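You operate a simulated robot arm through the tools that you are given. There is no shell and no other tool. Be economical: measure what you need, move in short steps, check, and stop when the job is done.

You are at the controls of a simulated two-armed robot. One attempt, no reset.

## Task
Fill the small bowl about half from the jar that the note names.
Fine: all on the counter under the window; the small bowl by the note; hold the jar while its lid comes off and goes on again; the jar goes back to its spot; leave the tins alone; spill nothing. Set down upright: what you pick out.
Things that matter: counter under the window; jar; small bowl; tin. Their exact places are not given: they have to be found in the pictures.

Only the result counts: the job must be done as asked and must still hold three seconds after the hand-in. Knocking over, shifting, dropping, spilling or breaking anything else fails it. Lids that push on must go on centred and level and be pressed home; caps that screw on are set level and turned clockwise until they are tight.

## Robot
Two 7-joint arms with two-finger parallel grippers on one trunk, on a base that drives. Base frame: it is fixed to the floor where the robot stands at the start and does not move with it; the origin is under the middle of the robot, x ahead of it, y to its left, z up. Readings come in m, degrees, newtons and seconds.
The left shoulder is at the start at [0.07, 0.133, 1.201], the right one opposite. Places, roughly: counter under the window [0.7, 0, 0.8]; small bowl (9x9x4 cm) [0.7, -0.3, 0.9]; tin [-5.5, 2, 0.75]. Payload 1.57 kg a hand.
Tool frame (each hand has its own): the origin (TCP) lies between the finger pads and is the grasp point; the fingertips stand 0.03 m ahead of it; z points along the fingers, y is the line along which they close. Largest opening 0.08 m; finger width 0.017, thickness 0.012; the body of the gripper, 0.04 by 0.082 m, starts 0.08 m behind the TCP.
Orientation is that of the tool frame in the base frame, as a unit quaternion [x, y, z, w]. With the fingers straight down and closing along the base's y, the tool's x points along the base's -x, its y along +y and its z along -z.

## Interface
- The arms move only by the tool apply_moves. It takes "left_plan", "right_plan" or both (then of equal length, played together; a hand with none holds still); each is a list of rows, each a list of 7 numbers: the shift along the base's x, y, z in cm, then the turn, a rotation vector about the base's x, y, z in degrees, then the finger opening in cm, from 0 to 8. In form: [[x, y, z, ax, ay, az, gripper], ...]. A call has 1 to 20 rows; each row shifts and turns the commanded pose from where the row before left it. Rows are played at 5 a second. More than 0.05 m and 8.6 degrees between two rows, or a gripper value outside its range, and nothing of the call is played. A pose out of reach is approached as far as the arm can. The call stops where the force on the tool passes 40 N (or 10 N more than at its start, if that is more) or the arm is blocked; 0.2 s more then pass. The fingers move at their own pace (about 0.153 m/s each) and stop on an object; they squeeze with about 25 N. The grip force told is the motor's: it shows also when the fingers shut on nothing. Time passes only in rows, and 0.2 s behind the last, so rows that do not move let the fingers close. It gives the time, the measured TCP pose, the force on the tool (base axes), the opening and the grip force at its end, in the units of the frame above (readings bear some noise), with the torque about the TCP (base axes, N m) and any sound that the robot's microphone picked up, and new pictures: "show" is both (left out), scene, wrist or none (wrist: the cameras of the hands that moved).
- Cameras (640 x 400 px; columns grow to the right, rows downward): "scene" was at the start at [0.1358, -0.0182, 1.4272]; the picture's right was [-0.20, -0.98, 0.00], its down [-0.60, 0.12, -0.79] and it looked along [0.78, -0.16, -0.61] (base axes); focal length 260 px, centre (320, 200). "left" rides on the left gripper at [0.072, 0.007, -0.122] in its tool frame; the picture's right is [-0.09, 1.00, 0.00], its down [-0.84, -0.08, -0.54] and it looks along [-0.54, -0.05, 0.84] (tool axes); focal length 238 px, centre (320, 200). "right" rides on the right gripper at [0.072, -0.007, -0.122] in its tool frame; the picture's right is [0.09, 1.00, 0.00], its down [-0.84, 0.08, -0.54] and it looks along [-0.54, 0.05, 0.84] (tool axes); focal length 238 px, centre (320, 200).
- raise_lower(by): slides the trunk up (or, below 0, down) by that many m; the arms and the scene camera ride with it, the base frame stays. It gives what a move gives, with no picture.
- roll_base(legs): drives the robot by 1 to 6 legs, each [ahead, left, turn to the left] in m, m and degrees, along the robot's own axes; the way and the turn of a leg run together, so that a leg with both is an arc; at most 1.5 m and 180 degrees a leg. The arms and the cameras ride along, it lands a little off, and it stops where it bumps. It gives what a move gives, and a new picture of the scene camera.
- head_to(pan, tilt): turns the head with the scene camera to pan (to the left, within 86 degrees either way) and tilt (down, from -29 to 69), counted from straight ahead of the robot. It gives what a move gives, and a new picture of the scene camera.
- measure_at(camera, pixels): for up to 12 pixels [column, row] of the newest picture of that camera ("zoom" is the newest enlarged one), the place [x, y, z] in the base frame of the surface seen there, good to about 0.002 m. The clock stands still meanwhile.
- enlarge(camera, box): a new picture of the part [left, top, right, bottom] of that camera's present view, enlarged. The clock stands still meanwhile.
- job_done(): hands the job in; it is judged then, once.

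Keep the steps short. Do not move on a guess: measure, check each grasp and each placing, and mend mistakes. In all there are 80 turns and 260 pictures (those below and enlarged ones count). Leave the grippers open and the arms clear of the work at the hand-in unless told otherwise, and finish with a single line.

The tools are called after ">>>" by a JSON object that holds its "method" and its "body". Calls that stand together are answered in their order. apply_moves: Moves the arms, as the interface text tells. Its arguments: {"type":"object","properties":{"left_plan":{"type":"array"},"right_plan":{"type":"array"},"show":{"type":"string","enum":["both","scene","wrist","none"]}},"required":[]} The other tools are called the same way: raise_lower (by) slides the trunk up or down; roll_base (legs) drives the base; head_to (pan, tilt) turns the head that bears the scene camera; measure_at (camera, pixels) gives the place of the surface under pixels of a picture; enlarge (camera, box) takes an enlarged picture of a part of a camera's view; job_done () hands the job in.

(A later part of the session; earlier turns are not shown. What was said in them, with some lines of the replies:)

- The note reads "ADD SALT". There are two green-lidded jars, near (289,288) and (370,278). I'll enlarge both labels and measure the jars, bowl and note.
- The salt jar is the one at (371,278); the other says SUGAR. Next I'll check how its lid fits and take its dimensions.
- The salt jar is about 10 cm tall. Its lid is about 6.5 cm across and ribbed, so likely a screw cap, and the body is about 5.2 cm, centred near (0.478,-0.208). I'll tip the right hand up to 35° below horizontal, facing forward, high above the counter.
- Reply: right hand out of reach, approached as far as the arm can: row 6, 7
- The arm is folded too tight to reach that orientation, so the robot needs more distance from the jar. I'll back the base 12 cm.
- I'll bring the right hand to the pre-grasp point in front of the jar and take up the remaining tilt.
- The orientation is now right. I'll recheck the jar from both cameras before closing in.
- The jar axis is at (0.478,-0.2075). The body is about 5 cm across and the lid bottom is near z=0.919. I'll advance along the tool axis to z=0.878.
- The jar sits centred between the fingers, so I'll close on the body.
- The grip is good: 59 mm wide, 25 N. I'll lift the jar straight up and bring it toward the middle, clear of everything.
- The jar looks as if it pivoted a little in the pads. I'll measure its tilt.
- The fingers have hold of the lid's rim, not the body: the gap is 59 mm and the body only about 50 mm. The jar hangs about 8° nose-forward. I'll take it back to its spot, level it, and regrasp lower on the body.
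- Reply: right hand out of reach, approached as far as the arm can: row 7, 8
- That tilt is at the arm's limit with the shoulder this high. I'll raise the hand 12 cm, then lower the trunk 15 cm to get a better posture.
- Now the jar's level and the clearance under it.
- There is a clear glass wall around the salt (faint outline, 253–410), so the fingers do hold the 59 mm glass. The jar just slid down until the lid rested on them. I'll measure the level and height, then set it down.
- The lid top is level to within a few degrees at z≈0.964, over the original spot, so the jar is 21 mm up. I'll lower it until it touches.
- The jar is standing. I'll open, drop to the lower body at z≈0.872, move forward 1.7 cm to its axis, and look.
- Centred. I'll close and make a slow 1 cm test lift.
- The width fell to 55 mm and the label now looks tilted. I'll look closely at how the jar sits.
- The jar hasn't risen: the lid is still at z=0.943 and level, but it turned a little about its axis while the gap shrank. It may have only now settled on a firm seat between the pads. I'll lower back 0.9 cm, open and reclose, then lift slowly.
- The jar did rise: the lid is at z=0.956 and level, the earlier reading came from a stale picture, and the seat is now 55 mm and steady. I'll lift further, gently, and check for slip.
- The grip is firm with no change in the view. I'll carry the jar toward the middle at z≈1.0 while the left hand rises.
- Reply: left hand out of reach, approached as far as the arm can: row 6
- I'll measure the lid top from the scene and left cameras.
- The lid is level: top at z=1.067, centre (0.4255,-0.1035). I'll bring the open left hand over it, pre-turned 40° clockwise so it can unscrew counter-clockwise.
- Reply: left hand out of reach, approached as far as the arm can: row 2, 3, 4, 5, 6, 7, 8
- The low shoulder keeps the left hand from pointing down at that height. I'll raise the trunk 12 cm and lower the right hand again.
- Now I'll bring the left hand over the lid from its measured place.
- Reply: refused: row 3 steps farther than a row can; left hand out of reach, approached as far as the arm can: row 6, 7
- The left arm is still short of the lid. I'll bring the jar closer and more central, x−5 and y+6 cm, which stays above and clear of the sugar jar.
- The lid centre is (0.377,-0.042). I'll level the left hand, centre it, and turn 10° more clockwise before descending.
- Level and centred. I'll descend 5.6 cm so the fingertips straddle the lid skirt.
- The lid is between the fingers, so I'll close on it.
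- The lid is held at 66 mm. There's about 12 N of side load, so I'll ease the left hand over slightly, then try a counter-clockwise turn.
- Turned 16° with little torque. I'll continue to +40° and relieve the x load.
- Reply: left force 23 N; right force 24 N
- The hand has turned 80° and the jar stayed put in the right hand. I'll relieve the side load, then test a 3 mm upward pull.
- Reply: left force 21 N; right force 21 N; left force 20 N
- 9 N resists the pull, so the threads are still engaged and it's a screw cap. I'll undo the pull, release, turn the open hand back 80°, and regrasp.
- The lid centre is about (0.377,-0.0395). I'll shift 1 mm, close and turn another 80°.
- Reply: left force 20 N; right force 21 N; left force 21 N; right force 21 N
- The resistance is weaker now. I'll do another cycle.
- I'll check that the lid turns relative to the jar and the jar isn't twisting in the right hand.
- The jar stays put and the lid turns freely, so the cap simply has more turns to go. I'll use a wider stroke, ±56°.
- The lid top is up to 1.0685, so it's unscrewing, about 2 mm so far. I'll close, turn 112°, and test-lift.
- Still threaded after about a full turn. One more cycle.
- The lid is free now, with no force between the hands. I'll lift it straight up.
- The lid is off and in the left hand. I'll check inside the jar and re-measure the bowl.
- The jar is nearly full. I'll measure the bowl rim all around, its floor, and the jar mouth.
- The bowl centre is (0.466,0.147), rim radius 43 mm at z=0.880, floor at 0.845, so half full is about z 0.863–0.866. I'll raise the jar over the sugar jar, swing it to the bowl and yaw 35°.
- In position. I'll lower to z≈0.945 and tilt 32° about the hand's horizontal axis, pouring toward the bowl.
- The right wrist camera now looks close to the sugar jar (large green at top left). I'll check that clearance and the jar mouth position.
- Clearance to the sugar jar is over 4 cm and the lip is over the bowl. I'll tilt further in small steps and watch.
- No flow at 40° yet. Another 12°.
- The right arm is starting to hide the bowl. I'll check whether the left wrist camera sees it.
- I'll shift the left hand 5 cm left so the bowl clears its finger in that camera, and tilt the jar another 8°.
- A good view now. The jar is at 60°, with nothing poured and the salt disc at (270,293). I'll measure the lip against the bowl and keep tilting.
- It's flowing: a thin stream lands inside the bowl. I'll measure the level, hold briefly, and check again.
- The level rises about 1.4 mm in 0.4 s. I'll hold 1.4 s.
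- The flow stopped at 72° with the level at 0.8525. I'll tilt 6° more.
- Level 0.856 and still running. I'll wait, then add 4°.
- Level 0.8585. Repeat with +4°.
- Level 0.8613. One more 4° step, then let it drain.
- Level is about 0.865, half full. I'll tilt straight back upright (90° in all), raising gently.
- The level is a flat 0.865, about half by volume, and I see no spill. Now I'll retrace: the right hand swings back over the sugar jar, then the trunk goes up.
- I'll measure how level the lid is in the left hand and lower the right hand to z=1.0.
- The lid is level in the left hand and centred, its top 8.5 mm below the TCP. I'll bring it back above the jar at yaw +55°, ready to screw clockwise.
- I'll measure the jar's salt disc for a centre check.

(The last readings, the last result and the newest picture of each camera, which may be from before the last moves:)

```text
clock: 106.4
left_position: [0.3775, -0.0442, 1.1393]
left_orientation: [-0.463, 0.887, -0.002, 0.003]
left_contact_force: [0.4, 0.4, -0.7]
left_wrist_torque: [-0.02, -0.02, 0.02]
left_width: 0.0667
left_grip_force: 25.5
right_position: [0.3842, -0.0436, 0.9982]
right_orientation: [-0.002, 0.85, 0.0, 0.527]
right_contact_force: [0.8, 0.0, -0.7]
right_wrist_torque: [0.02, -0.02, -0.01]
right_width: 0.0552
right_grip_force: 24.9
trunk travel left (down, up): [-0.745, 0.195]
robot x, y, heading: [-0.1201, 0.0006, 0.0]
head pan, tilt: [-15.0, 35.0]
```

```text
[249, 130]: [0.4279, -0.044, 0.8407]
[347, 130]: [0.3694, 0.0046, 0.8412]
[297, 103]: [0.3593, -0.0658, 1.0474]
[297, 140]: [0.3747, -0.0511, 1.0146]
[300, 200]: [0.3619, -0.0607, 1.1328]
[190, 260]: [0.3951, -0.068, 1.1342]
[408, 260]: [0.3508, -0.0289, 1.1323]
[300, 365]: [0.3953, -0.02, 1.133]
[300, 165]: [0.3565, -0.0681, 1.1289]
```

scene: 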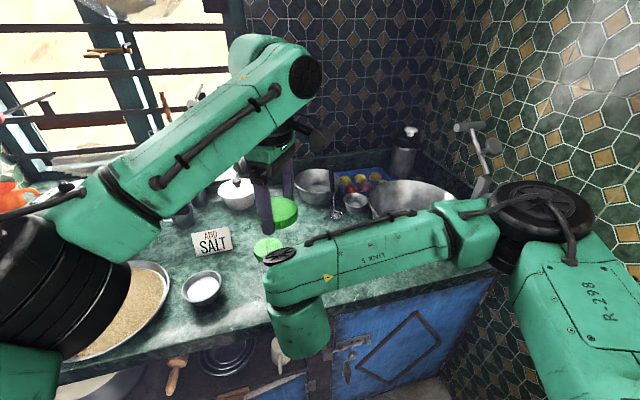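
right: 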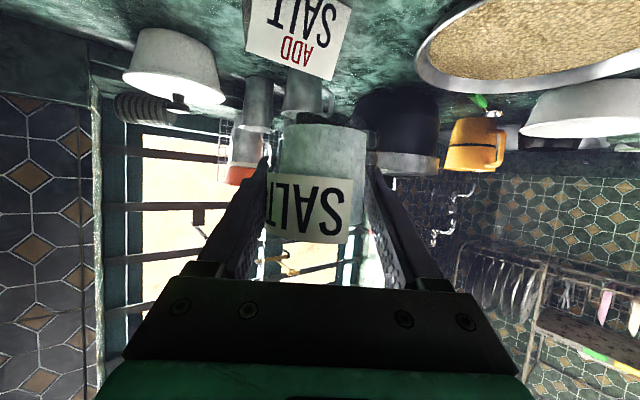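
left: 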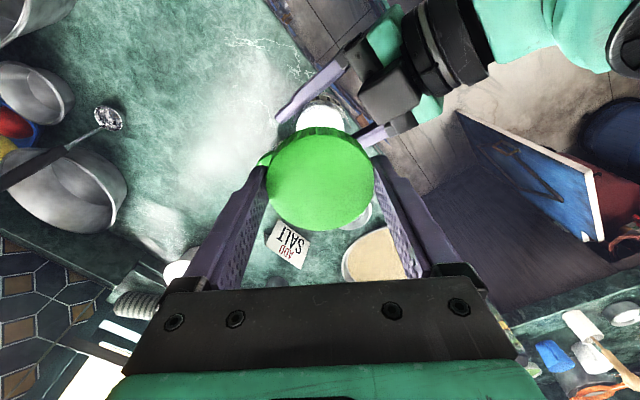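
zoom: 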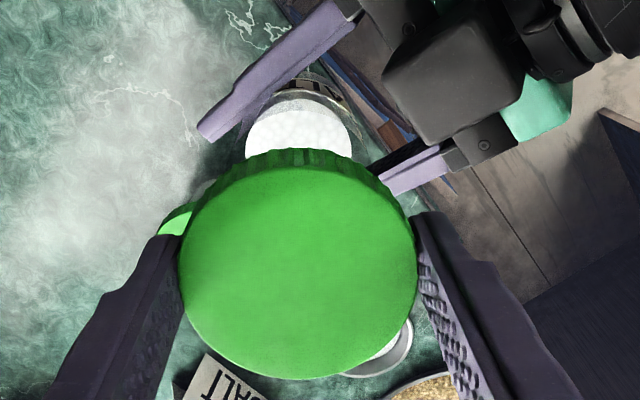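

The lid centre (0.3755,-0.0437) and jar centre (≈0.3757,-0.0455) nearly coincide. I'll shift 1.5 mm in y and lower the lid slowly onto the jar.

>>> {"method": "apply_moves", "body": {"left_plan": [[0, -0.15, -1.5, 0, 0, 0, 5], [0, 0, -2, 0, 0, 0, 5], [0, 0, -1.5, 0, 0, 0, 5], [0, 0, -0.6, 0, 0, 0, 5], [0, 0, -0.3, 0, 0, 0, 5], [0, 0, -0.3, 0, 0, 0, 5], [0, 0, -0.2, 0, 0, 0, 5], [0, 0, 0, 0, 0, 0, 5]], "show": "wrist"}}

>>> {"method": "enlarge", "body": {"camera": "left", "box": [240, 60, 420, 240]}}

```text
clock: 108.2
left_position: [0.3776, -0.0459, 1.0755]
left_orientation: [-0.462, 0.887, -0.002, 0.002]
left_contact_force: [1.0, -0.1, -1.0]
left_wrist_torque: [0.01, 0.0, -0.03]
left_width: 0.0664
left_grip_force: 26.1
right_position: [0.3844, -0.0437, 0.9981]
right_orientation: [-0.003, 0.85, 0.001, 0.527]
right_contact_force: [0.3, 0.1, -1.5]
right_wrist_torque: [-0.02, 0.0, -0.02]
right_width: 0.0551
right_grip_force: 24.7
trunk travel left (down, up): [-0.745, 0.195]
robot x, y, heading: [-0.1191, -0.0003, -0.0]
head pan, tilt: [-15.0, 35.0]
```

left: 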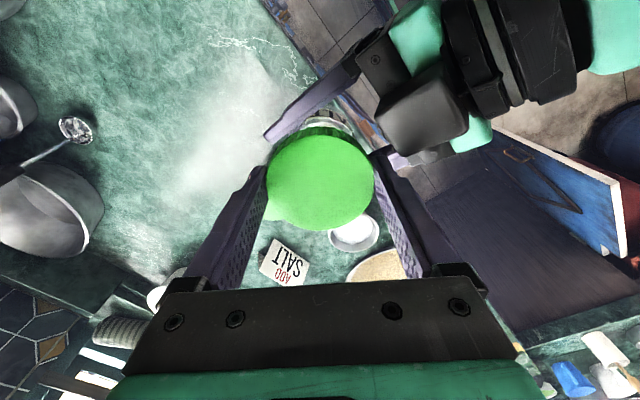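

```text
2.22 times, centred on (330, 150) of left
```

zoom: 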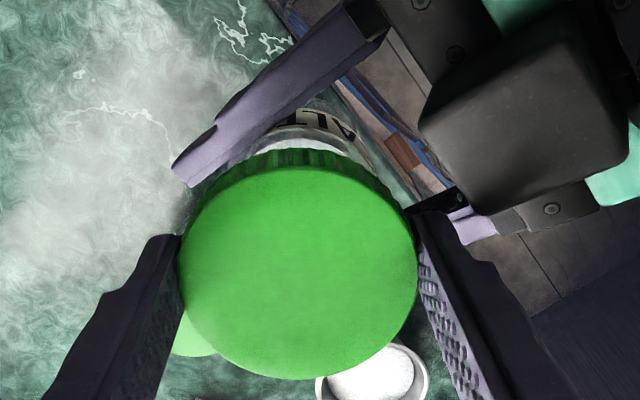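

No contact yet and no side load. I'll lower in 1 mm steps.

>>> {"method": "apply_moves", "body": {"left_plan": [[0, 0, -0.1, 0, 0, 0, 5], [0, 0, -0.1, 0, 0, 0, 5], [0, 0, -0.1, 0, 0, 0, 5], [0, 0, 0, 0, 0, 0, 5]], "show": "none"}}

```text
clock: 109.2
left_position: [0.3758, -0.0471, 1.073]
left_orientation: [-0.461, 0.887, -0.003, 0.001]
left_contact_force: [-13.2, -5.9, 1.6]
left_wrist_torque: [-0.09, 0.56, 0.03]
left_width: 0.0666
left_grip_force: 24.9
right_position: [0.385, -0.0434, 0.998]
right_orientation: [-0.002, 0.849, 0.0, 0.528]
right_contact_force: [12.6, 5.0, -3.6]
right_wrist_torque: [-0.27, 0.31, -0.05]
right_width: 0.0553
right_grip_force: 25.1
trunk travel left (down, up): [-0.745, 0.195]
robot x, y, heading: [-0.1182, -0.0007, 0.3]
head pan, tilt: [-15.0, 35.0]
```

Contact, with the jar pushing the lid toward −x,−y. I'll ease that way 1.5 mm and start turning clockwise.

>>> {"method": "apply_moves", "body": {"left_plan": [[-0.12, -0.06, 0, 0, 0, 0, 5], [0, 0, 0, 0, 0, 0, 5], [0, 0, -0.05, 0, 0, -4, 5], [0, 0, 0, 0, 0, -8, 5], [0, 0, 0, 0, 0, 0, 5]], "show": "none"}}

>>> {"method": "enlarge", "body": {"camera": "left", "box": [240, 60, 420, 240]}}

>>> {"method": "measure_at", "body": {"camera": "zoom", "pixels": [[300, 200], [195, 265], [408, 265], [300, 365], [300, 270]]}}

```text
clock: 110.4
left_position: [0.3759, -0.0473, 1.0714]
left_orientation: [-0.365, 0.931, -0.002, 0.002]
left_contact_force: [-14.1, -1.0, 3.6]
left_wrist_torque: [0.11, 0.56, 0.07]
left_width: 0.0668
left_grip_force: 24.4
right_position: [0.3848, -0.0453, 0.998]
right_orientation: [-0.002, 0.85, 0.0, 0.527]
right_contact_force: [14.0, -0.1, -4.6]
right_wrist_torque: [-0.15, 0.4, 0.01]
right_width: 0.0554
right_grip_force: 25.2
trunk travel left (down, up): [-0.745, 0.195]
robot x, y, heading: [-0.1188, -0.0005, 0.0]
head pan, tilt: [-15.0, 35.0]
```

```text
2.22 times, centred on (330, 150) of left
```

zoom: 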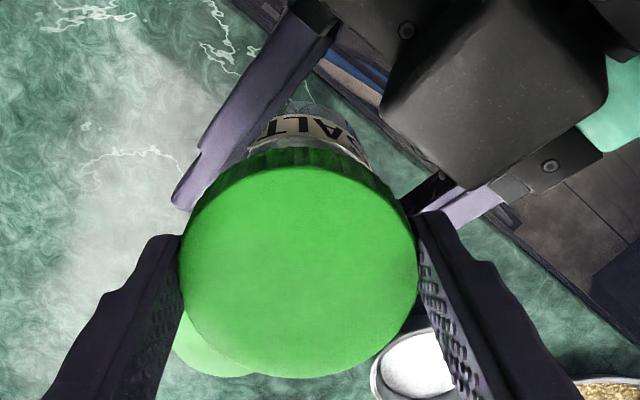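

```text
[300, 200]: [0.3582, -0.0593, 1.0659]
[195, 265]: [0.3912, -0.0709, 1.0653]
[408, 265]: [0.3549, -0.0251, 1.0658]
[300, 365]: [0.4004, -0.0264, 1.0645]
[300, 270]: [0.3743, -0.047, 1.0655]
```

The lid is level and down at about 1.0655. I'll keep turning clockwise, relieving the x load with light downward pressure.

>>> {"method": "apply_moves", "body": {"left_plan": [[-0.15, 0, 0, 0, 0, -8, 5], [0, 0, 0, 0, 0, -8, 5], [0, 0, -0.02, 0, 0, -8, 5], [0, 0, -0.02, 0, 0, -8, 5], [0, 0, -0.02, 0, 0, -8, 5], [0, 0, -0.02, 0, 0, -8, 5], [0, 0, 0, 0, 0, -8, 5], [0, 0, 0, 0, 0, -8, 5], [0, 0, 0, 0, 0, -8, 5], [0, 0, 0, 0, 0, -8, 5], [0, 0, 0, 0, 0, -8, 5], [0, 0, 0, 0, 0, -8, 5], [0, 0, 0, 0, 0, 0, 5]], "show": "none"}}

```text
clock: 113.2
left_position: [0.3746, -0.0446, 1.0719]
left_orientation: [0.445, 0.896, -0.001, -0.001]
left_contact_force: [11.2, 28.7, 2.3]
left_wrist_torque: [1.1, -0.26, 0.09]
left_width: 0.0668
left_grip_force: 25.0
right_position: [0.3842, -0.0446, 0.9979]
right_orientation: [0.0, 0.85, -0.002, 0.527]
right_contact_force: [-10.1, -28.8, -4.8]
right_wrist_torque: [1.05, -0.53, 0.19]
right_width: 0.0556
right_grip_force: 25.6
trunk travel left (down, up): [-0.745, 0.195]
robot x, y, heading: [-0.119, -0.0011, 0.1]
head pan, tilt: [-15.0, 35.0]
```

Side load built up, so I'll release, turn back 104°, and see where the lid sits.

>>> {"method": "apply_moves", "body": {"left_plan": [[0, 0, 0, 0, 0, 0, 8], [0, 0, 0, 0, 0, 0, 8], [0, 0.1, 0, 0, 0, 8, 8], [0, 0.1, 0, 0, 0, 8, 8], [0, 0, 0, 0, 0, 8, 8], [0, 0, 0, 0, 0, 8, 8], [0, 0, 0, 0, 0, 8, 8], [0, 0, 0, 0, 0, 8, 8], [0, 0, 0, 0, 0, 8, 8], [0, 0, 0, 0, 0, 8, 8], [0, 0, 0, 0, 0, 8, 8], [0, 0, 0, 0, 0, 8, 8], [0, 0, 0, 0, 0, 8, 8], [0, 0, 0, 0, 0, 8, 8], [0, 0, 0, 0, 0, 8, 8], [0, 0, 0, 0, 0, 0, 8]], "show": "none"}}

>>> {"method": "enlarge", "body": {"camera": "left", "box": [240, 60, 420, 240]}}

>>> {"method": "measure_at", "body": {"camera": "zoom", "pixels": [[300, 200], [195, 265], [408, 265], [300, 365], [300, 270]]}}

>>> {"method": "enlarge", "body": {"camera": "right", "box": [220, 80, 420, 300]}}

```text
clock: 116.6
left_position: [0.3734, -0.0461, 1.0714]
left_orientation: [-0.433, 0.902, -0.002, 0.002]
left_contact_force: [-0.4, -0.1, 1.4]
left_wrist_torque: [0.01, 0.01, 0.03]
left_width: 0.08
left_grip_force: 0.0
right_position: [0.3839, -0.0444, 0.9991]
right_orientation: [-0.002, 0.85, 0.0, 0.527]
right_contact_force: [-1.5, -0.7, -1.8]
right_wrist_torque: [0.0, 0.01, 0.03]
right_width: 0.0551
right_grip_force: 25.3
trunk travel left (down, up): [-0.745, 0.195]
robot x, y, heading: [-0.1158, 0.0007, -0.1]
head pan, tilt: [-15.0, 35.0]
```

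```text
2.22 times, centred on (330, 150) of left
```

zoom: 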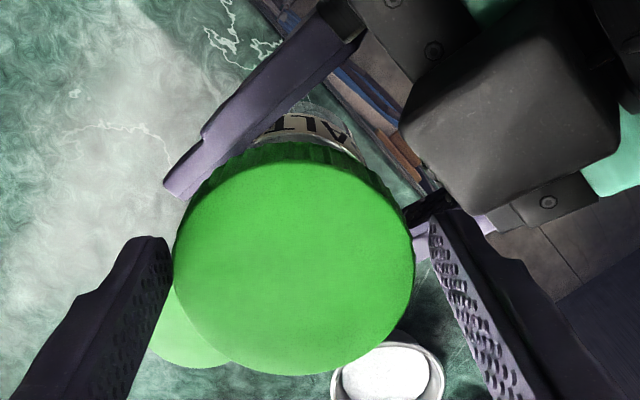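

```text
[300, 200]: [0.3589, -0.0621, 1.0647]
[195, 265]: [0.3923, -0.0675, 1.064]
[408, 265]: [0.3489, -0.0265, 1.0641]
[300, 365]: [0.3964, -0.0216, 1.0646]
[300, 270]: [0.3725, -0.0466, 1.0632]
```

```text
1.82 times, centred on (320, 190) of right
```

zoom: 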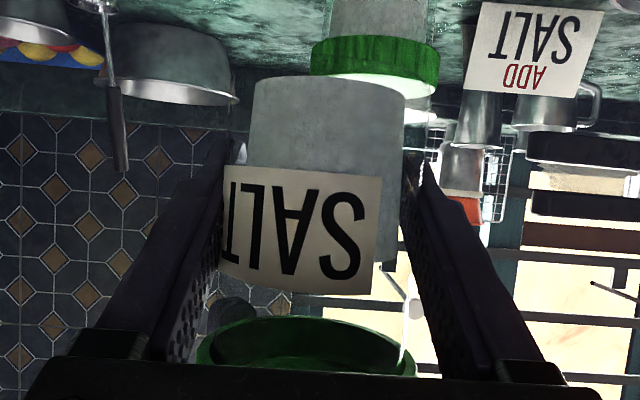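

The lid is level at z=1.064, about the closed height. I'll recentre the hand by 2 mm and turn clockwise again, watching torque.

>>> {"method": "apply_moves", "body": {"left_plan": [[0.15, -0.14, 0, 0, 0, 0, 8], [0, 0, 0, 0, 0, 0, 7], [0, 0, 0, 0, 0, 0, 5], [0, 0, 0, 0, 0, 0, 5], [0, 0, 0, 0, 0, 0, 5], [0, 0, 0, 0, 0, -8, 5], [0, 0, 0, 0, 0, -8, 5], [0, 0, 0, 0, 0, -8, 5], [0, 0, 0, 0, 0, -8, 5], [0, 0, 0, 0, 0, -8, 5], [0, 0, 0, 0, 0, -8, 5], [0, 0, 0, 0, 0, 0, 5]], "show": "none"}}

>>> {"method": "apply_moves", "body": {"left_plan": [[0, 0.1, 0, 0, 0, -8, 5], [0, 0, 0, 0, 0, -8, 5], [0, 0, 0, 0, 0, -8, 5], [0, 0, 0, 0, 0, -8, 5], [0, 0, 0, 0, 0, -8, 5], [0, 0, 0, 0, 0, -8, 5], [0, 0, 0, 0, 0, 0, 5]], "show": "none"}}

```text
clock: 119.2
left_position: [0.3757, -0.0444, 1.0714]
left_orientation: [-0.027, 1.0, -0.001, 0.001]
left_contact_force: [-10.2, 15.2, -3.1]
left_wrist_torque: [0.69, 0.37, 0.02]
left_width: 0.0688
left_grip_force: 24.8
right_position: [0.3846, -0.0451, 0.9995]
right_orientation: [-0.001, 0.85, 0.0, 0.528]
right_contact_force: [10.1, -14.4, 1.9]
right_wrist_torque: [0.36, 0.39, 0.11]
right_width: 0.0548
right_grip_force: 24.5
trunk travel left (down, up): [-0.745, 0.195]
robot x, y, heading: [-0.1186, -0.0017, 0.1]
head pan, tilt: [-15.0, 35.0]
```

```text
clock: 120.8
left_position: [0.3761, -0.0446, 1.0726]
left_orientation: [0.383, 0.924, -0.001, 0.0]
left_contact_force: [2.5, 19.2, -7.6]
left_wrist_torque: [0.9, 0.02, 0.06]
left_width: 0.0687
left_grip_force: 24.6
right_position: [0.3845, -0.0442, 0.998]
right_orientation: [-0.003, 0.85, 0.0, 0.527]
right_contact_force: [-2.1, -19.8, 5.7]
right_wrist_torque: [0.54, -0.08, 0.11]
right_width: 0.0553
right_grip_force: 24.6
trunk travel left (down, up): [-0.745, 0.195]
robot x, y, heading: [-0.1182, 0.0031, 0.1]
head pan, tilt: [-15.0, 35.0]
```

The lid now pulls the hand down (−7.6 N), so the thread is engaging. Next cycle: release, back 104°, check height, close, turn.

>>> {"method": "apply_moves", "body": {"left_plan": [[0, 0, 0, 0, 0, 0, 8], [0, 0, 0, 0, 0, 0, 8], [0, 0, 0, 0, 0, 8, 8], [0, 0, 0, 0, 0, 8, 8], [0, 0, 0, 0, 0, 8, 8], [0, 0, 0, 0, 0, 8, 8], [0, 0, 0, 0, 0, 8, 8], [0, 0, 0, 0, 0, 8, 8], [0, 0, 0, 0, 0, 8, 8], [0, 0, 0, 0, 0, 8, 8], [0, 0, 0, 0, 0, 8, 8], [0, 0, 0, 0, 0, 8, 8], [0, 0, 0, 0, 0, 8, 8], [0, 0, 0, 0, 0, 0, 8]], "show": "none"}}

>>> {"method": "enlarge", "body": {"camera": "left", "box": [240, 60, 420, 240]}}

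>>> {"method": "measure_at", "body": {"camera": "zoom", "pixels": [[300, 200], [195, 265], [408, 265], [300, 365], [300, 270]]}}

```text
clock: 123.8
left_position: [0.3763, -0.0436, 1.0713]
left_orientation: [-0.367, 0.93, -0.002, 0.001]
left_contact_force: [0.3, 0.2, 0.1]
left_wrist_torque: [0.0, 0.01, -0.01]
left_width: 0.0802
left_grip_force: 0.0
right_position: [0.3842, -0.0439, 0.9986]
right_orientation: [-0.002, 0.85, 0.0, 0.527]
right_contact_force: [0.3, 0.1, -1.2]
right_wrist_torque: [0.0, 0.0, 0.02]
right_width: 0.0552
right_grip_force: 24.7
trunk travel left (down, up): [-0.745, 0.195]
robot x, y, heading: [-0.1178, 0.0009, 0.2]
head pan, tilt: [-15.0, 35.0]
```

```text
2.22 times, centred on (330, 150) of left
```

zoom: 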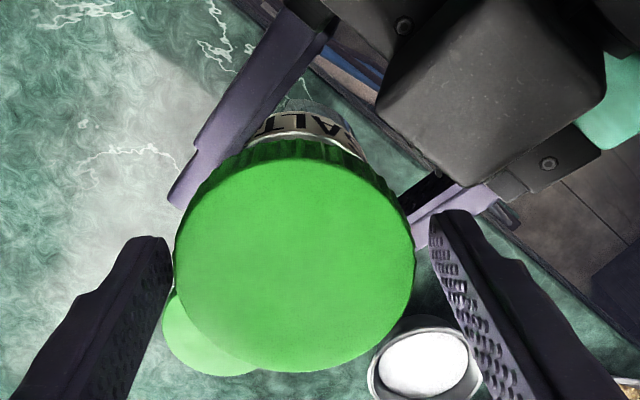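

```text
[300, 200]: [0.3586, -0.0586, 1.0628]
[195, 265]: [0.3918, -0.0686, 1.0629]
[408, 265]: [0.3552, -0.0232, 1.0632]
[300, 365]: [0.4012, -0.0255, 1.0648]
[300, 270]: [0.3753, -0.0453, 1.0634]
```

Lid at 1.0633 and level. I'll recentre 2 mm, close and turn on.

>>> {"method": "apply_moves", "body": {"left_plan": [[0.13, -0.16, -0.1, 0, 0, 0, 8], [0, 0, 0, 0, 0, 0, 7], [0, 0, 0, 0, 0, 0, 5], [0, 0, 0, 0, 0, 0, 5], [0, 0, 0, 0, 0, 0, 5], [0, 0, 0, 0, 0, -8, 5], [0, 0, 0, 0, 0, -8, 5], [0, 0.05, 0, 0, 0, -8, 5], [0, 0.05, 0, 0, 0, -8, 5], [0, 0.05, 0, 0, 0, -8, 5], [0, 0, 0, 0, 0, -8, 5], [0, 0, 0, 0, 0, 0, 5]], "show": "none"}}

>>> {"method": "apply_moves", "body": {"left_plan": [[0, 0.05, -0.03, 0, 0, -8, 5], [0, 0.05, -0.03, 0, 0, -8, 5], [0, 0, 0, 0, 0, -8, 5], [0, 0, 0, 0, 0, -8, 5], [0, 0, 0, 0, 0, -8, 5], [0, 0, 0, 0, 0, -8, 5], [0, 0, 0, 0, 0, 0, 5]], "show": "none"}}

```text
clock: 126.4
left_position: [0.3773, -0.0449, 1.0697]
left_orientation: [0.044, 0.999, -0.002, 0.0]
left_contact_force: [-12.3, 10.1, -0.6]
left_wrist_torque: [0.45, 0.42, 0.0]
left_width: 0.0687
left_grip_force: 24.2
right_position: [0.3851, -0.0441, 0.9995]
right_orientation: [-0.001, 0.85, 0.0, 0.528]
right_contact_force: [12.3, -10.1, -0.3]
right_wrist_torque: [0.32, 0.45, 0.06]
right_width: 0.0552
right_grip_force: 24.9
trunk travel left (down, up): [-0.745, 0.195]
robot x, y, heading: [-0.1204, -0.0018, 0.1]
head pan, tilt: [-15.0, 35.0]
```

```text
clock: 128.0
left_position: [0.377, -0.0436, 1.0704]
left_orientation: [0.445, 0.895, -0.003, 0.0]
left_contact_force: [3.7, 5.3, 1.5]
left_wrist_torque: [0.15, -0.13, 0.85]
left_width: 0.0659
left_grip_force: 25.1
right_position: [0.3837, -0.0446, 0.998]
right_orientation: [-0.002, 0.85, -0.001, 0.527]
right_contact_force: [-1.7, -3.9, -2.5]
right_wrist_torque: [0.18, -0.05, -0.78]
right_width: 0.0562
right_grip_force: 24.6
trunk travel left (down, up): [-0.745, 0.195]
robot x, y, heading: [-0.1211, -0.0017, 0.2]
head pan, tilt: [-15.0, 35.0]
```

Torque jumped to 0.85 N·m, so the cap is tight. I'll check that the jar didn't twist in the right hand and that the lid is level.

>>> {"method": "enlarge", "body": {"camera": "right", "box": [220, 80, 420, 300]}}

>>> {"method": "apply_moves", "body": {"left_plan": [[0, 0, 0, 0, 0, 0, 8], [0, 0, 0, 0, 0, 0, 8], [0, 0, 0, 0, 0, 8, 8], [0, 0, 0, 0, 0, 8, 8], [0, 0, 0, 0, 0, 8, 8], [0, 0, 0, 0, 0, 8, 8], [0, 0, 0, 0, 0, 8, 8], [0, 0, 0, 0, 0, 0, 8]], "show": "none"}}

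>>> {"method": "enlarge", "body": {"camera": "left", "box": [240, 60, 420, 240]}}

>>> {"method": "measure_at", "body": {"camera": "zoom", "pixels": [[300, 200], [195, 265], [408, 265], [300, 365], [300, 270]]}}

```text
1.82 times, centred on (320, 190) of right
```

zoom: 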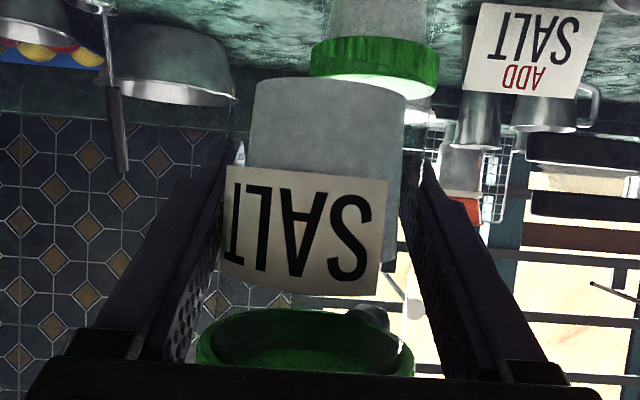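

```text
clock: 129.8
left_position: [0.3782, -0.0442, 1.0705]
left_orientation: [0.112, 0.994, -0.003, 0.001]
left_contact_force: [0.1, -0.4, 0.1]
left_wrist_torque: [-0.05, 0.01, 0.01]
left_width: 0.0801
left_grip_force: 0.0
right_position: [0.3846, -0.0439, 0.9987]
right_orientation: [-0.002, 0.85, 0.0, 0.527]
right_contact_force: [0.1, -0.7, -1.3]
right_wrist_torque: [-0.02, -0.04, -0.03]
right_width: 0.0551
right_grip_force: 25.5
trunk travel left (down, up): [-0.745, 0.195]
robot x, y, heading: [-0.1195, 0.0035, 0.1]
head pan, tilt: [-15.0, 35.0]
```

```text
2.22 times, centred on (330, 150) of left
```

zoom: 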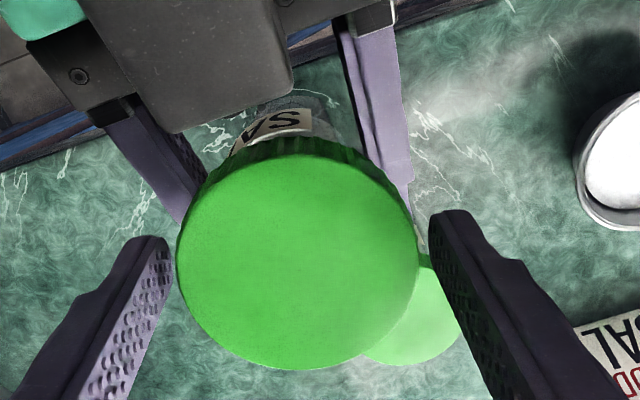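

```text
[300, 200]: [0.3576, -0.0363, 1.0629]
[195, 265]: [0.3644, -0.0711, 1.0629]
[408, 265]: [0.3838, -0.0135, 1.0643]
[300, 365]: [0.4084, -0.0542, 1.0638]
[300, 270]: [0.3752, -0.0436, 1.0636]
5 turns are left
```

The cap is tight and level. With five turns left, I'll open away with the left hand, carry the jar over its spot, lower the trunk 12 cm to bring it just above the counter, and look.

>>> {"method": "apply_moves", "body": {"left_plan": [[0, 0, 2, 0, 0, 0, 8], [0, 0, 3, 0, 0, 0, 8], [0, 0, 2, 0, 0, 0, 8], [-0.3, 3, 0, 0, 0, 0, 8], [-0.4, 4, 0, 0, 0, 0, 8], [-0.4, 4, 0, 0, 0, 0, 8], [-0.4, 4, 0, 0, 0, 0, 8], [-0.4, 4, 0, 0, 0, 0, 8], [-0.4, 4, 0, 0, 0, 0, 8], [-0.4, 4, 0, 0, 0, 0, 8], [0, 0, 0, 0, 0, 0, 8], [0, 0, 0, 0, 0, 0, 8], [0, 0, 0, 0, 0, 0, 8], [0, 0, 0, 0, 0, 0, 8], [0, 0, 0, 0, 0, 0, 8], [0, 0, 0, 0, 0, 0, 8]], "right_plan": [[0, 0, 0, 0, 0, 0, 4], [0, 0, 0, 0, 0, 0, 4], [0, 0, 0, 0, 0, 0, 4], [0.853, -1.375, 0.11, 0, 0, 0, 4], [0.853, -1.375, 0.11, 0, 0, 0, 4], [0.853, -1.375, 0.11, 0, 0, 0, 4], [0.853, -1.375, 0.11, 0, 0, 0, 4], [0.853, -1.375, 0.11, 0, 0, 0, 4], [0.853, -1.375, 0.11, 0, 0, 0, 4], [0.853, -1.375, 0.11, 0, 0, 0, 4], [0.853, -1.375, 0.11, 0, 0, 0, 4], [0.853, -1.375, 0.11, 0, 0, 0, 4], [0.853, -1.375, 0.11, 0, 0, 0, 4], [0.853, -1.375, 0.11, 0, 0, 0, 4], [0.853, -1.375, 0.11, 0, 0, 0, 4], [0, 0, 0, 0, 0, 0, 4]], "show": "none"}}

>>> {"method": "raise_lower", "body": {"by": -0.12}}

>>> {"method": "head_to", "body": {"pan": -20, "tilt": 35}}

>>> {"method": "enlarge", "body": {"camera": "scene", "box": [260, 150, 380, 250]}}

>>> {"method": "enlarge", "body": {"camera": "right", "box": [220, 60, 420, 300]}}

>>> {"method": "measure_at", "body": {"camera": "zoom", "pixels": [[310, 60], [310, 90], [260, 240], [380, 240], [320, 230], [300, 370]]}}

```text
clock: 133.2
left_position: [0.3538, 0.2243, 1.1406]
left_orientation: [0.113, 0.994, -0.003, 0.001]
left_contact_force: [-0.5, -0.9, -0.1]
left_wrist_torque: [0.03, 0.02, 0.02]
left_width: 0.0801
left_grip_force: 0.1
right_position: [0.4873, -0.2105, 1.0132]
right_orientation: [-0.003, 0.85, 0.001, 0.527]
right_contact_force: [0.0, 0.5, -1.7]
right_wrist_torque: [-0.03, 0.01, -0.02]
right_width: 0.0553
right_grip_force: 25.0
trunk travel left (down, up): [-0.745, 0.195]
robot x, y, heading: [-0.1204, 0.0004, 0.1]
head pan, tilt: [-15.0, 35.0]
```

```text
clock: 134.7
left_position: [0.3529, 0.2239, 1.0207]
left_orientation: [0.113, 0.994, -0.003, 0.001]
left_contact_force: [-0.4, 0.3, 1.3]
left_wrist_torque: [0.01, -0.01, -0.03]
left_width: 0.08
left_grip_force: 0.1
right_position: [0.486, -0.21, 0.8919]
right_orientation: [-0.002, 0.85, 0.0, 0.527]
right_contact_force: [1.1, -0.9, -1.0]
right_wrist_torque: [0.02, -0.04, -0.01]
right_width: 0.055
right_grip_force: 24.9
trunk travel left (down, up): [-0.625, 0.315]
robot x, y, heading: [-0.1193, -0.0002, 0.1]
head pan, tilt: [-15.0, 35.0]
```

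```text
clock: 135.3
left_position: [0.3522, 0.2247, 1.0205]
left_orientation: [0.113, 0.994, -0.002, 0.001]
left_contact_force: [-0.1, -0.2, -0.8]
left_wrist_torque: [0.02, -0.03, 0.02]
left_width: 0.0799
left_grip_force: 0.0
right_position: [0.4869, -0.2102, 0.8919]
right_orientation: [-0.002, 0.85, 0.0, 0.527]
right_contact_force: [-0.1, -0.7, -2.4]
right_wrist_torque: [-0.02, -0.01, -0.02]
right_width: 0.0552
right_grip_force: 25.1
trunk travel left (down, up): [-0.625, 0.315]
robot x, y, heading: [-0.1195, 0.008, 0.1]
head pan, tilt: [-20.0, 35.0]
```

scene: 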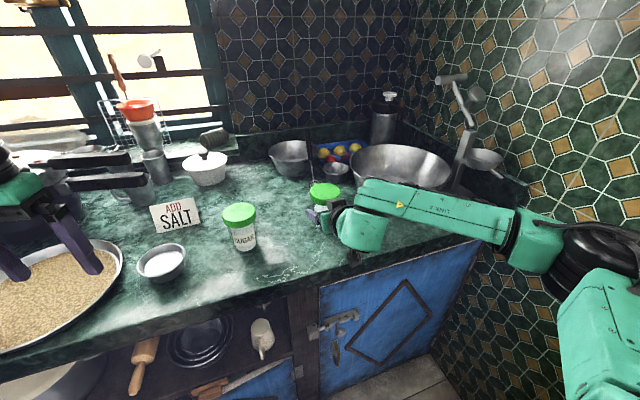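

```text
4.00 times, centred on (320, 200) of scene
```

zoom: 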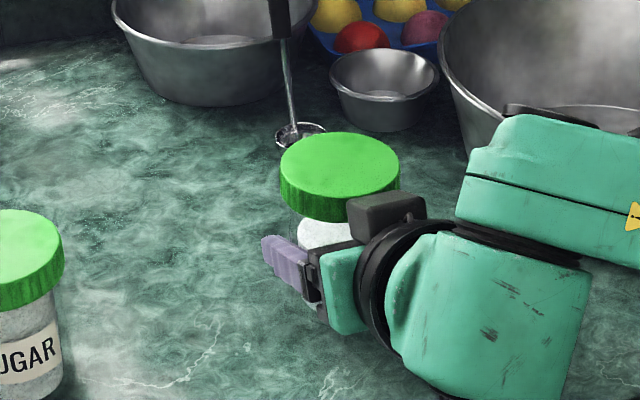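

```text
1.67 times, centred on (320, 180) of right
```

zoom: 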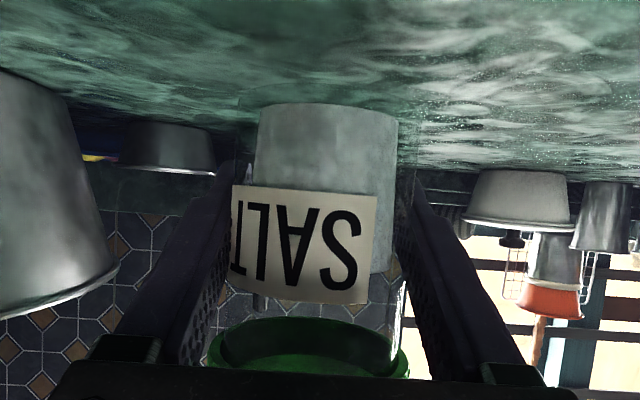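

```text
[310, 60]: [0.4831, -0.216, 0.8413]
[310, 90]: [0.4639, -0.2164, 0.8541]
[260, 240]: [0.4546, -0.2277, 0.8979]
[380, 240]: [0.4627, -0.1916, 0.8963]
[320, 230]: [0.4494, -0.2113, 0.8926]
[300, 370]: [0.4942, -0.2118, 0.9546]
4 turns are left
```

The jar hovers 1.4 cm above its spot, about 4 mm off in x and y by the label-front comparison. I'll correct that and lower to contact.

>>> {"method": "measure_at", "body": {"camera": "scene", "pixels": [[312, 191], [325, 184], [337, 190], [324, 197], [325, 190]]}}

>>> {"method": "apply_moves", "body": {"right_plan": [[0.15, 0.15, -0.3, 0, 0, 0, 4], [0.15, 0.15, -0.3, 0, 0, 0, 4], [0, 0, -0.3, 0, 0, 0, 4], [0, 0, -0.2, 0, 0, 0, 4], [0, 0, -0.15, 0, 0, 0, 4], [0, 0, -0.1, 0, 0, 0, 4], [0, 0, -0.1, 0, 0, 0, 4], [0, 0, 0, 0, 0, 0, 4]], "show": "scene"}}

>>> {"method": "measure_at", "body": {"camera": "scene", "pixels": [[312, 195], [325, 188], [337, 194], [324, 201], [325, 194]]}}

>>> {"method": "enlarge", "body": {"camera": "right", "box": [220, 60, 420, 300]}}

>>> {"method": "enlarge", "body": {"camera": "scene", "box": [260, 150, 380, 250]}}

```text
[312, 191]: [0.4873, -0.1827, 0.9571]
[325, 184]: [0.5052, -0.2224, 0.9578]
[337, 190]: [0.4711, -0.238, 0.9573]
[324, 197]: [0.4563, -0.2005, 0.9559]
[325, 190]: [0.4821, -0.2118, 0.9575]
```

```text
clock: 137.2
left_position: [0.3518, 0.2246, 1.0215]
left_orientation: [0.113, 0.994, -0.003, 0.0]
left_contact_force: [0.2, 0.1, 0.0]
left_wrist_torque: [-0.01, -0.02, 0.01]
left_width: 0.0798
left_grip_force: 0.1
right_position: [0.4894, -0.206, 0.878]
right_orientation: [-0.003, 0.849, 0.001, 0.528]
right_contact_force: [0.0, 0.1, 0.2]
right_wrist_torque: [0.03, 0.03, -0.01]
right_width: 0.0553
right_grip_force: 24.5
trunk travel left (down, up): [-0.625, 0.315]
robot x, y, heading: [-0.1232, -0.0073, -0.0]
head pan, tilt: [-20.0, 35.0]
```

scene: 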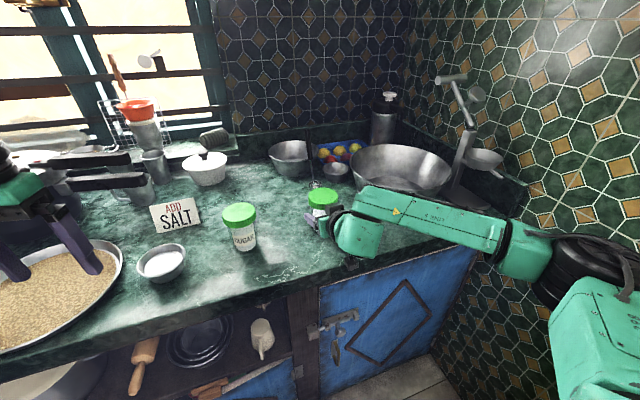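

```text
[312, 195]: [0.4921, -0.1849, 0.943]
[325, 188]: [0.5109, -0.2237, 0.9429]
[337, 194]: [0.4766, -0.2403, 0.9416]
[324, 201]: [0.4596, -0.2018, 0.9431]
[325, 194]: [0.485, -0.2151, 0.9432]
```

```text
1.67 times, centred on (320, 180) of right
```

zoom: 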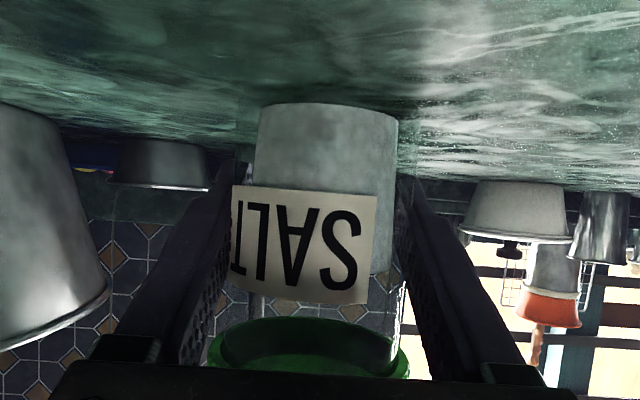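

```text
4.00 times, centred on (320, 200) of scene
3 turns are left
```

zoom: 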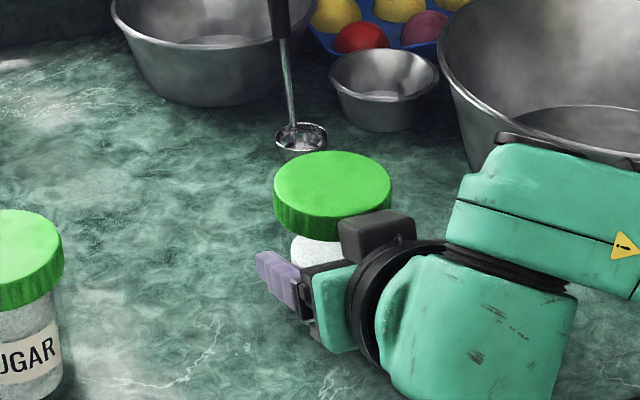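

The jar stands level at its resting height (lid top 0.943) with the hand unloaded, within 5 mm of the original spot. I'll nudge it 4 mm back, release, retreat along the tool axis, and check.

>>> {"method": "apply_moves", "body": {"right_plan": [[-0.2, 0, 0.1, 0, 0, 0, 4], [-0.2, 0, 0, 0, 0, 0, 4], [0, 0, -0.15, 0, 0, 0, 4], [0, 0, 0, 0, 0, 0, 4], [0, 0, 0, 0, 0, 0, 6], [0, 0, 0, 0, 0, 0, 8], [0, 0, 0, 0, 0, 0, 8], [-1.6, 0, 0.8, 0, 0, 0, 8], [-1.6, 0, 0.8, 0, 0, 0, 8], [-1.6, 0, 0.8, 0, 0, 0, 8], [-1.6, 0, 0.8, 0, 0, 0, 8], [-1.6, 0, 0.8, 0, 0, 0, 8], [-1.6, 0, 0.8, 0, 0, 0, 8], [-1.6, 0, 0.8, 0, 0, 0, 8], [-1.6, 0, 0.8, 0, 0, 0, 8], [-0.5, -1, 2, 0, 0, 0, 8], [-0.5, -1, 2, 0, 0, 0, 8], [0, 0, 0, 0, 0, 0, 8]], "show": "both"}}

>>> {"method": "enlarge", "body": {"camera": "scene", "box": [120, 150, 380, 300]}}

>>> {"method": "measure_at", "body": {"camera": "scene", "pixels": [[310, 196], [325, 189], [335, 196], [323, 202], [323, 195], [160, 264], [240, 213]]}}

```text
clock: 140.9
left_position: [0.3527, 0.2249, 1.0208]
left_orientation: [0.114, 0.994, -0.003, 0.001]
left_contact_force: [1.2, -0.4, -0.1]
left_wrist_torque: [0.01, 0.02, -0.04]
left_width: 0.0801
left_grip_force: 0.1
right_position: [0.3454, -0.2253, 0.9817]
right_orientation: [-0.002, 0.85, 0.0, 0.527]
right_contact_force: [0.0, 0.8, 0.0]
right_wrist_torque: [0.0, -0.01, 0.0]
right_width: 0.08
right_grip_force: 0.1
trunk travel left (down, up): [-0.625, 0.315]
robot x, y, heading: [-0.1176, 0.0008, 0.1]
head pan, tilt: [-20.0, 35.0]
```

scene: 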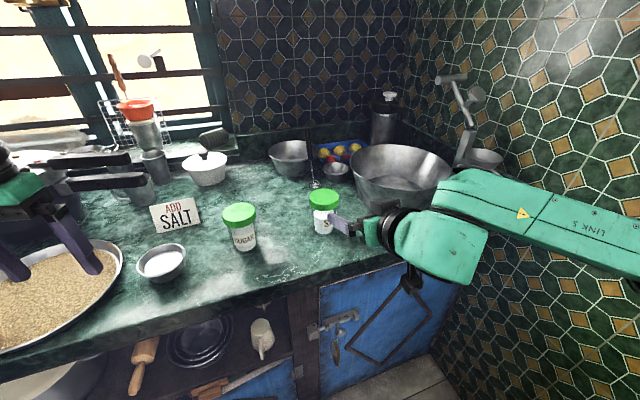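
right: 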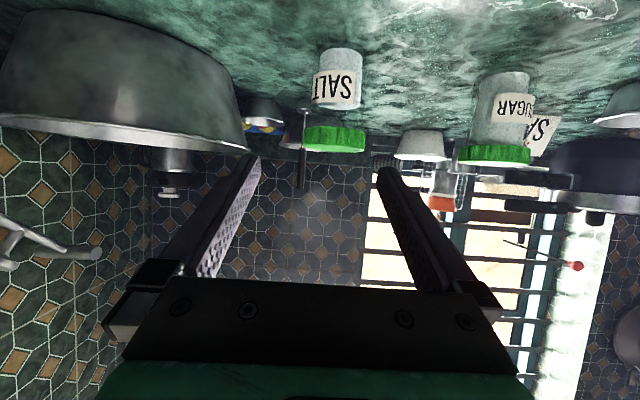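

```text
2.46 times, centred on (250, 225) of scene
```

zoom: 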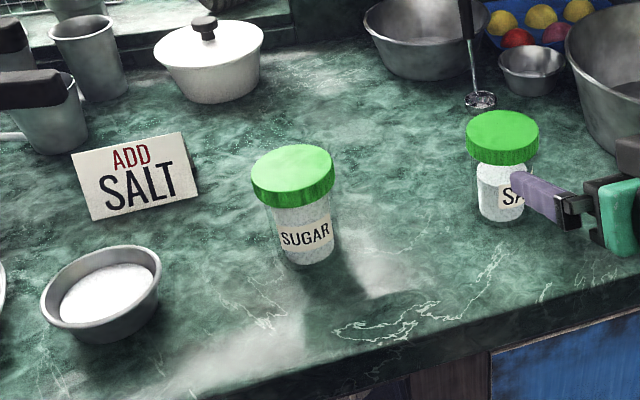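

```text
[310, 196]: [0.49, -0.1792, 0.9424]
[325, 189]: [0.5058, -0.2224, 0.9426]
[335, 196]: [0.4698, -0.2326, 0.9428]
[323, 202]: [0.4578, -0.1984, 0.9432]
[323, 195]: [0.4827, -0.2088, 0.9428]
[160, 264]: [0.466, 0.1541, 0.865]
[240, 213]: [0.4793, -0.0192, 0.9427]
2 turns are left
```

The jar stands capped and level at its spot, the bowl reads 0.865, and the other things haven't moved. I'll draw the right hand further back and up, then hand in.

>>> {"method": "apply_moves", "body": {"right_plan": [[-1, -0.5, 3, 0, 0, 0, 8], [-1, -0.5, 3, 0, 0, 0, 8], [0, 0, 0, 0, 0, 0, 8]], "left_plan": [[0, 0, 2, 0, 0, 0, 8], [0, 0, 2, 0, 0, 0, 8], [0, 0, 0, 0, 0, 0, 8]], "show": "none"}}

>>> {"method": "job_done", "body": {}}

```text
clock: 141.8
left_position: [0.3511, 0.2229, 1.0613]
left_orientation: [0.113, 0.994, -0.003, -0.001]
left_contact_force: [0.8, -0.6, -0.8]
left_wrist_torque: [-0.03, 0.03, -0.01]
left_width: 0.0801
left_grip_force: 0.0
right_position: [0.3276, -0.2392, 1.0398]
right_orientation: [-0.003, 0.85, 0.0, 0.527]
right_contact_force: [0.0, 0.3, 0.0]
right_wrist_torque: [-0.04, 0.01, -0.01]
right_width: 0.0802
right_grip_force: 0.1
trunk travel left (down, up): [-0.625, 0.315]
robot x, y, heading: [-0.1185, 0.0022, -0.0]
head pan, tilt: [-20.0, 35.0]
```

```text
The job is handed in.
```

Job handed in: the small bowl by the note is about half full of salt, the salt jar is screwed tight and standing back within about 5 mm of its spot, and I saw no spill and nothing else moved.
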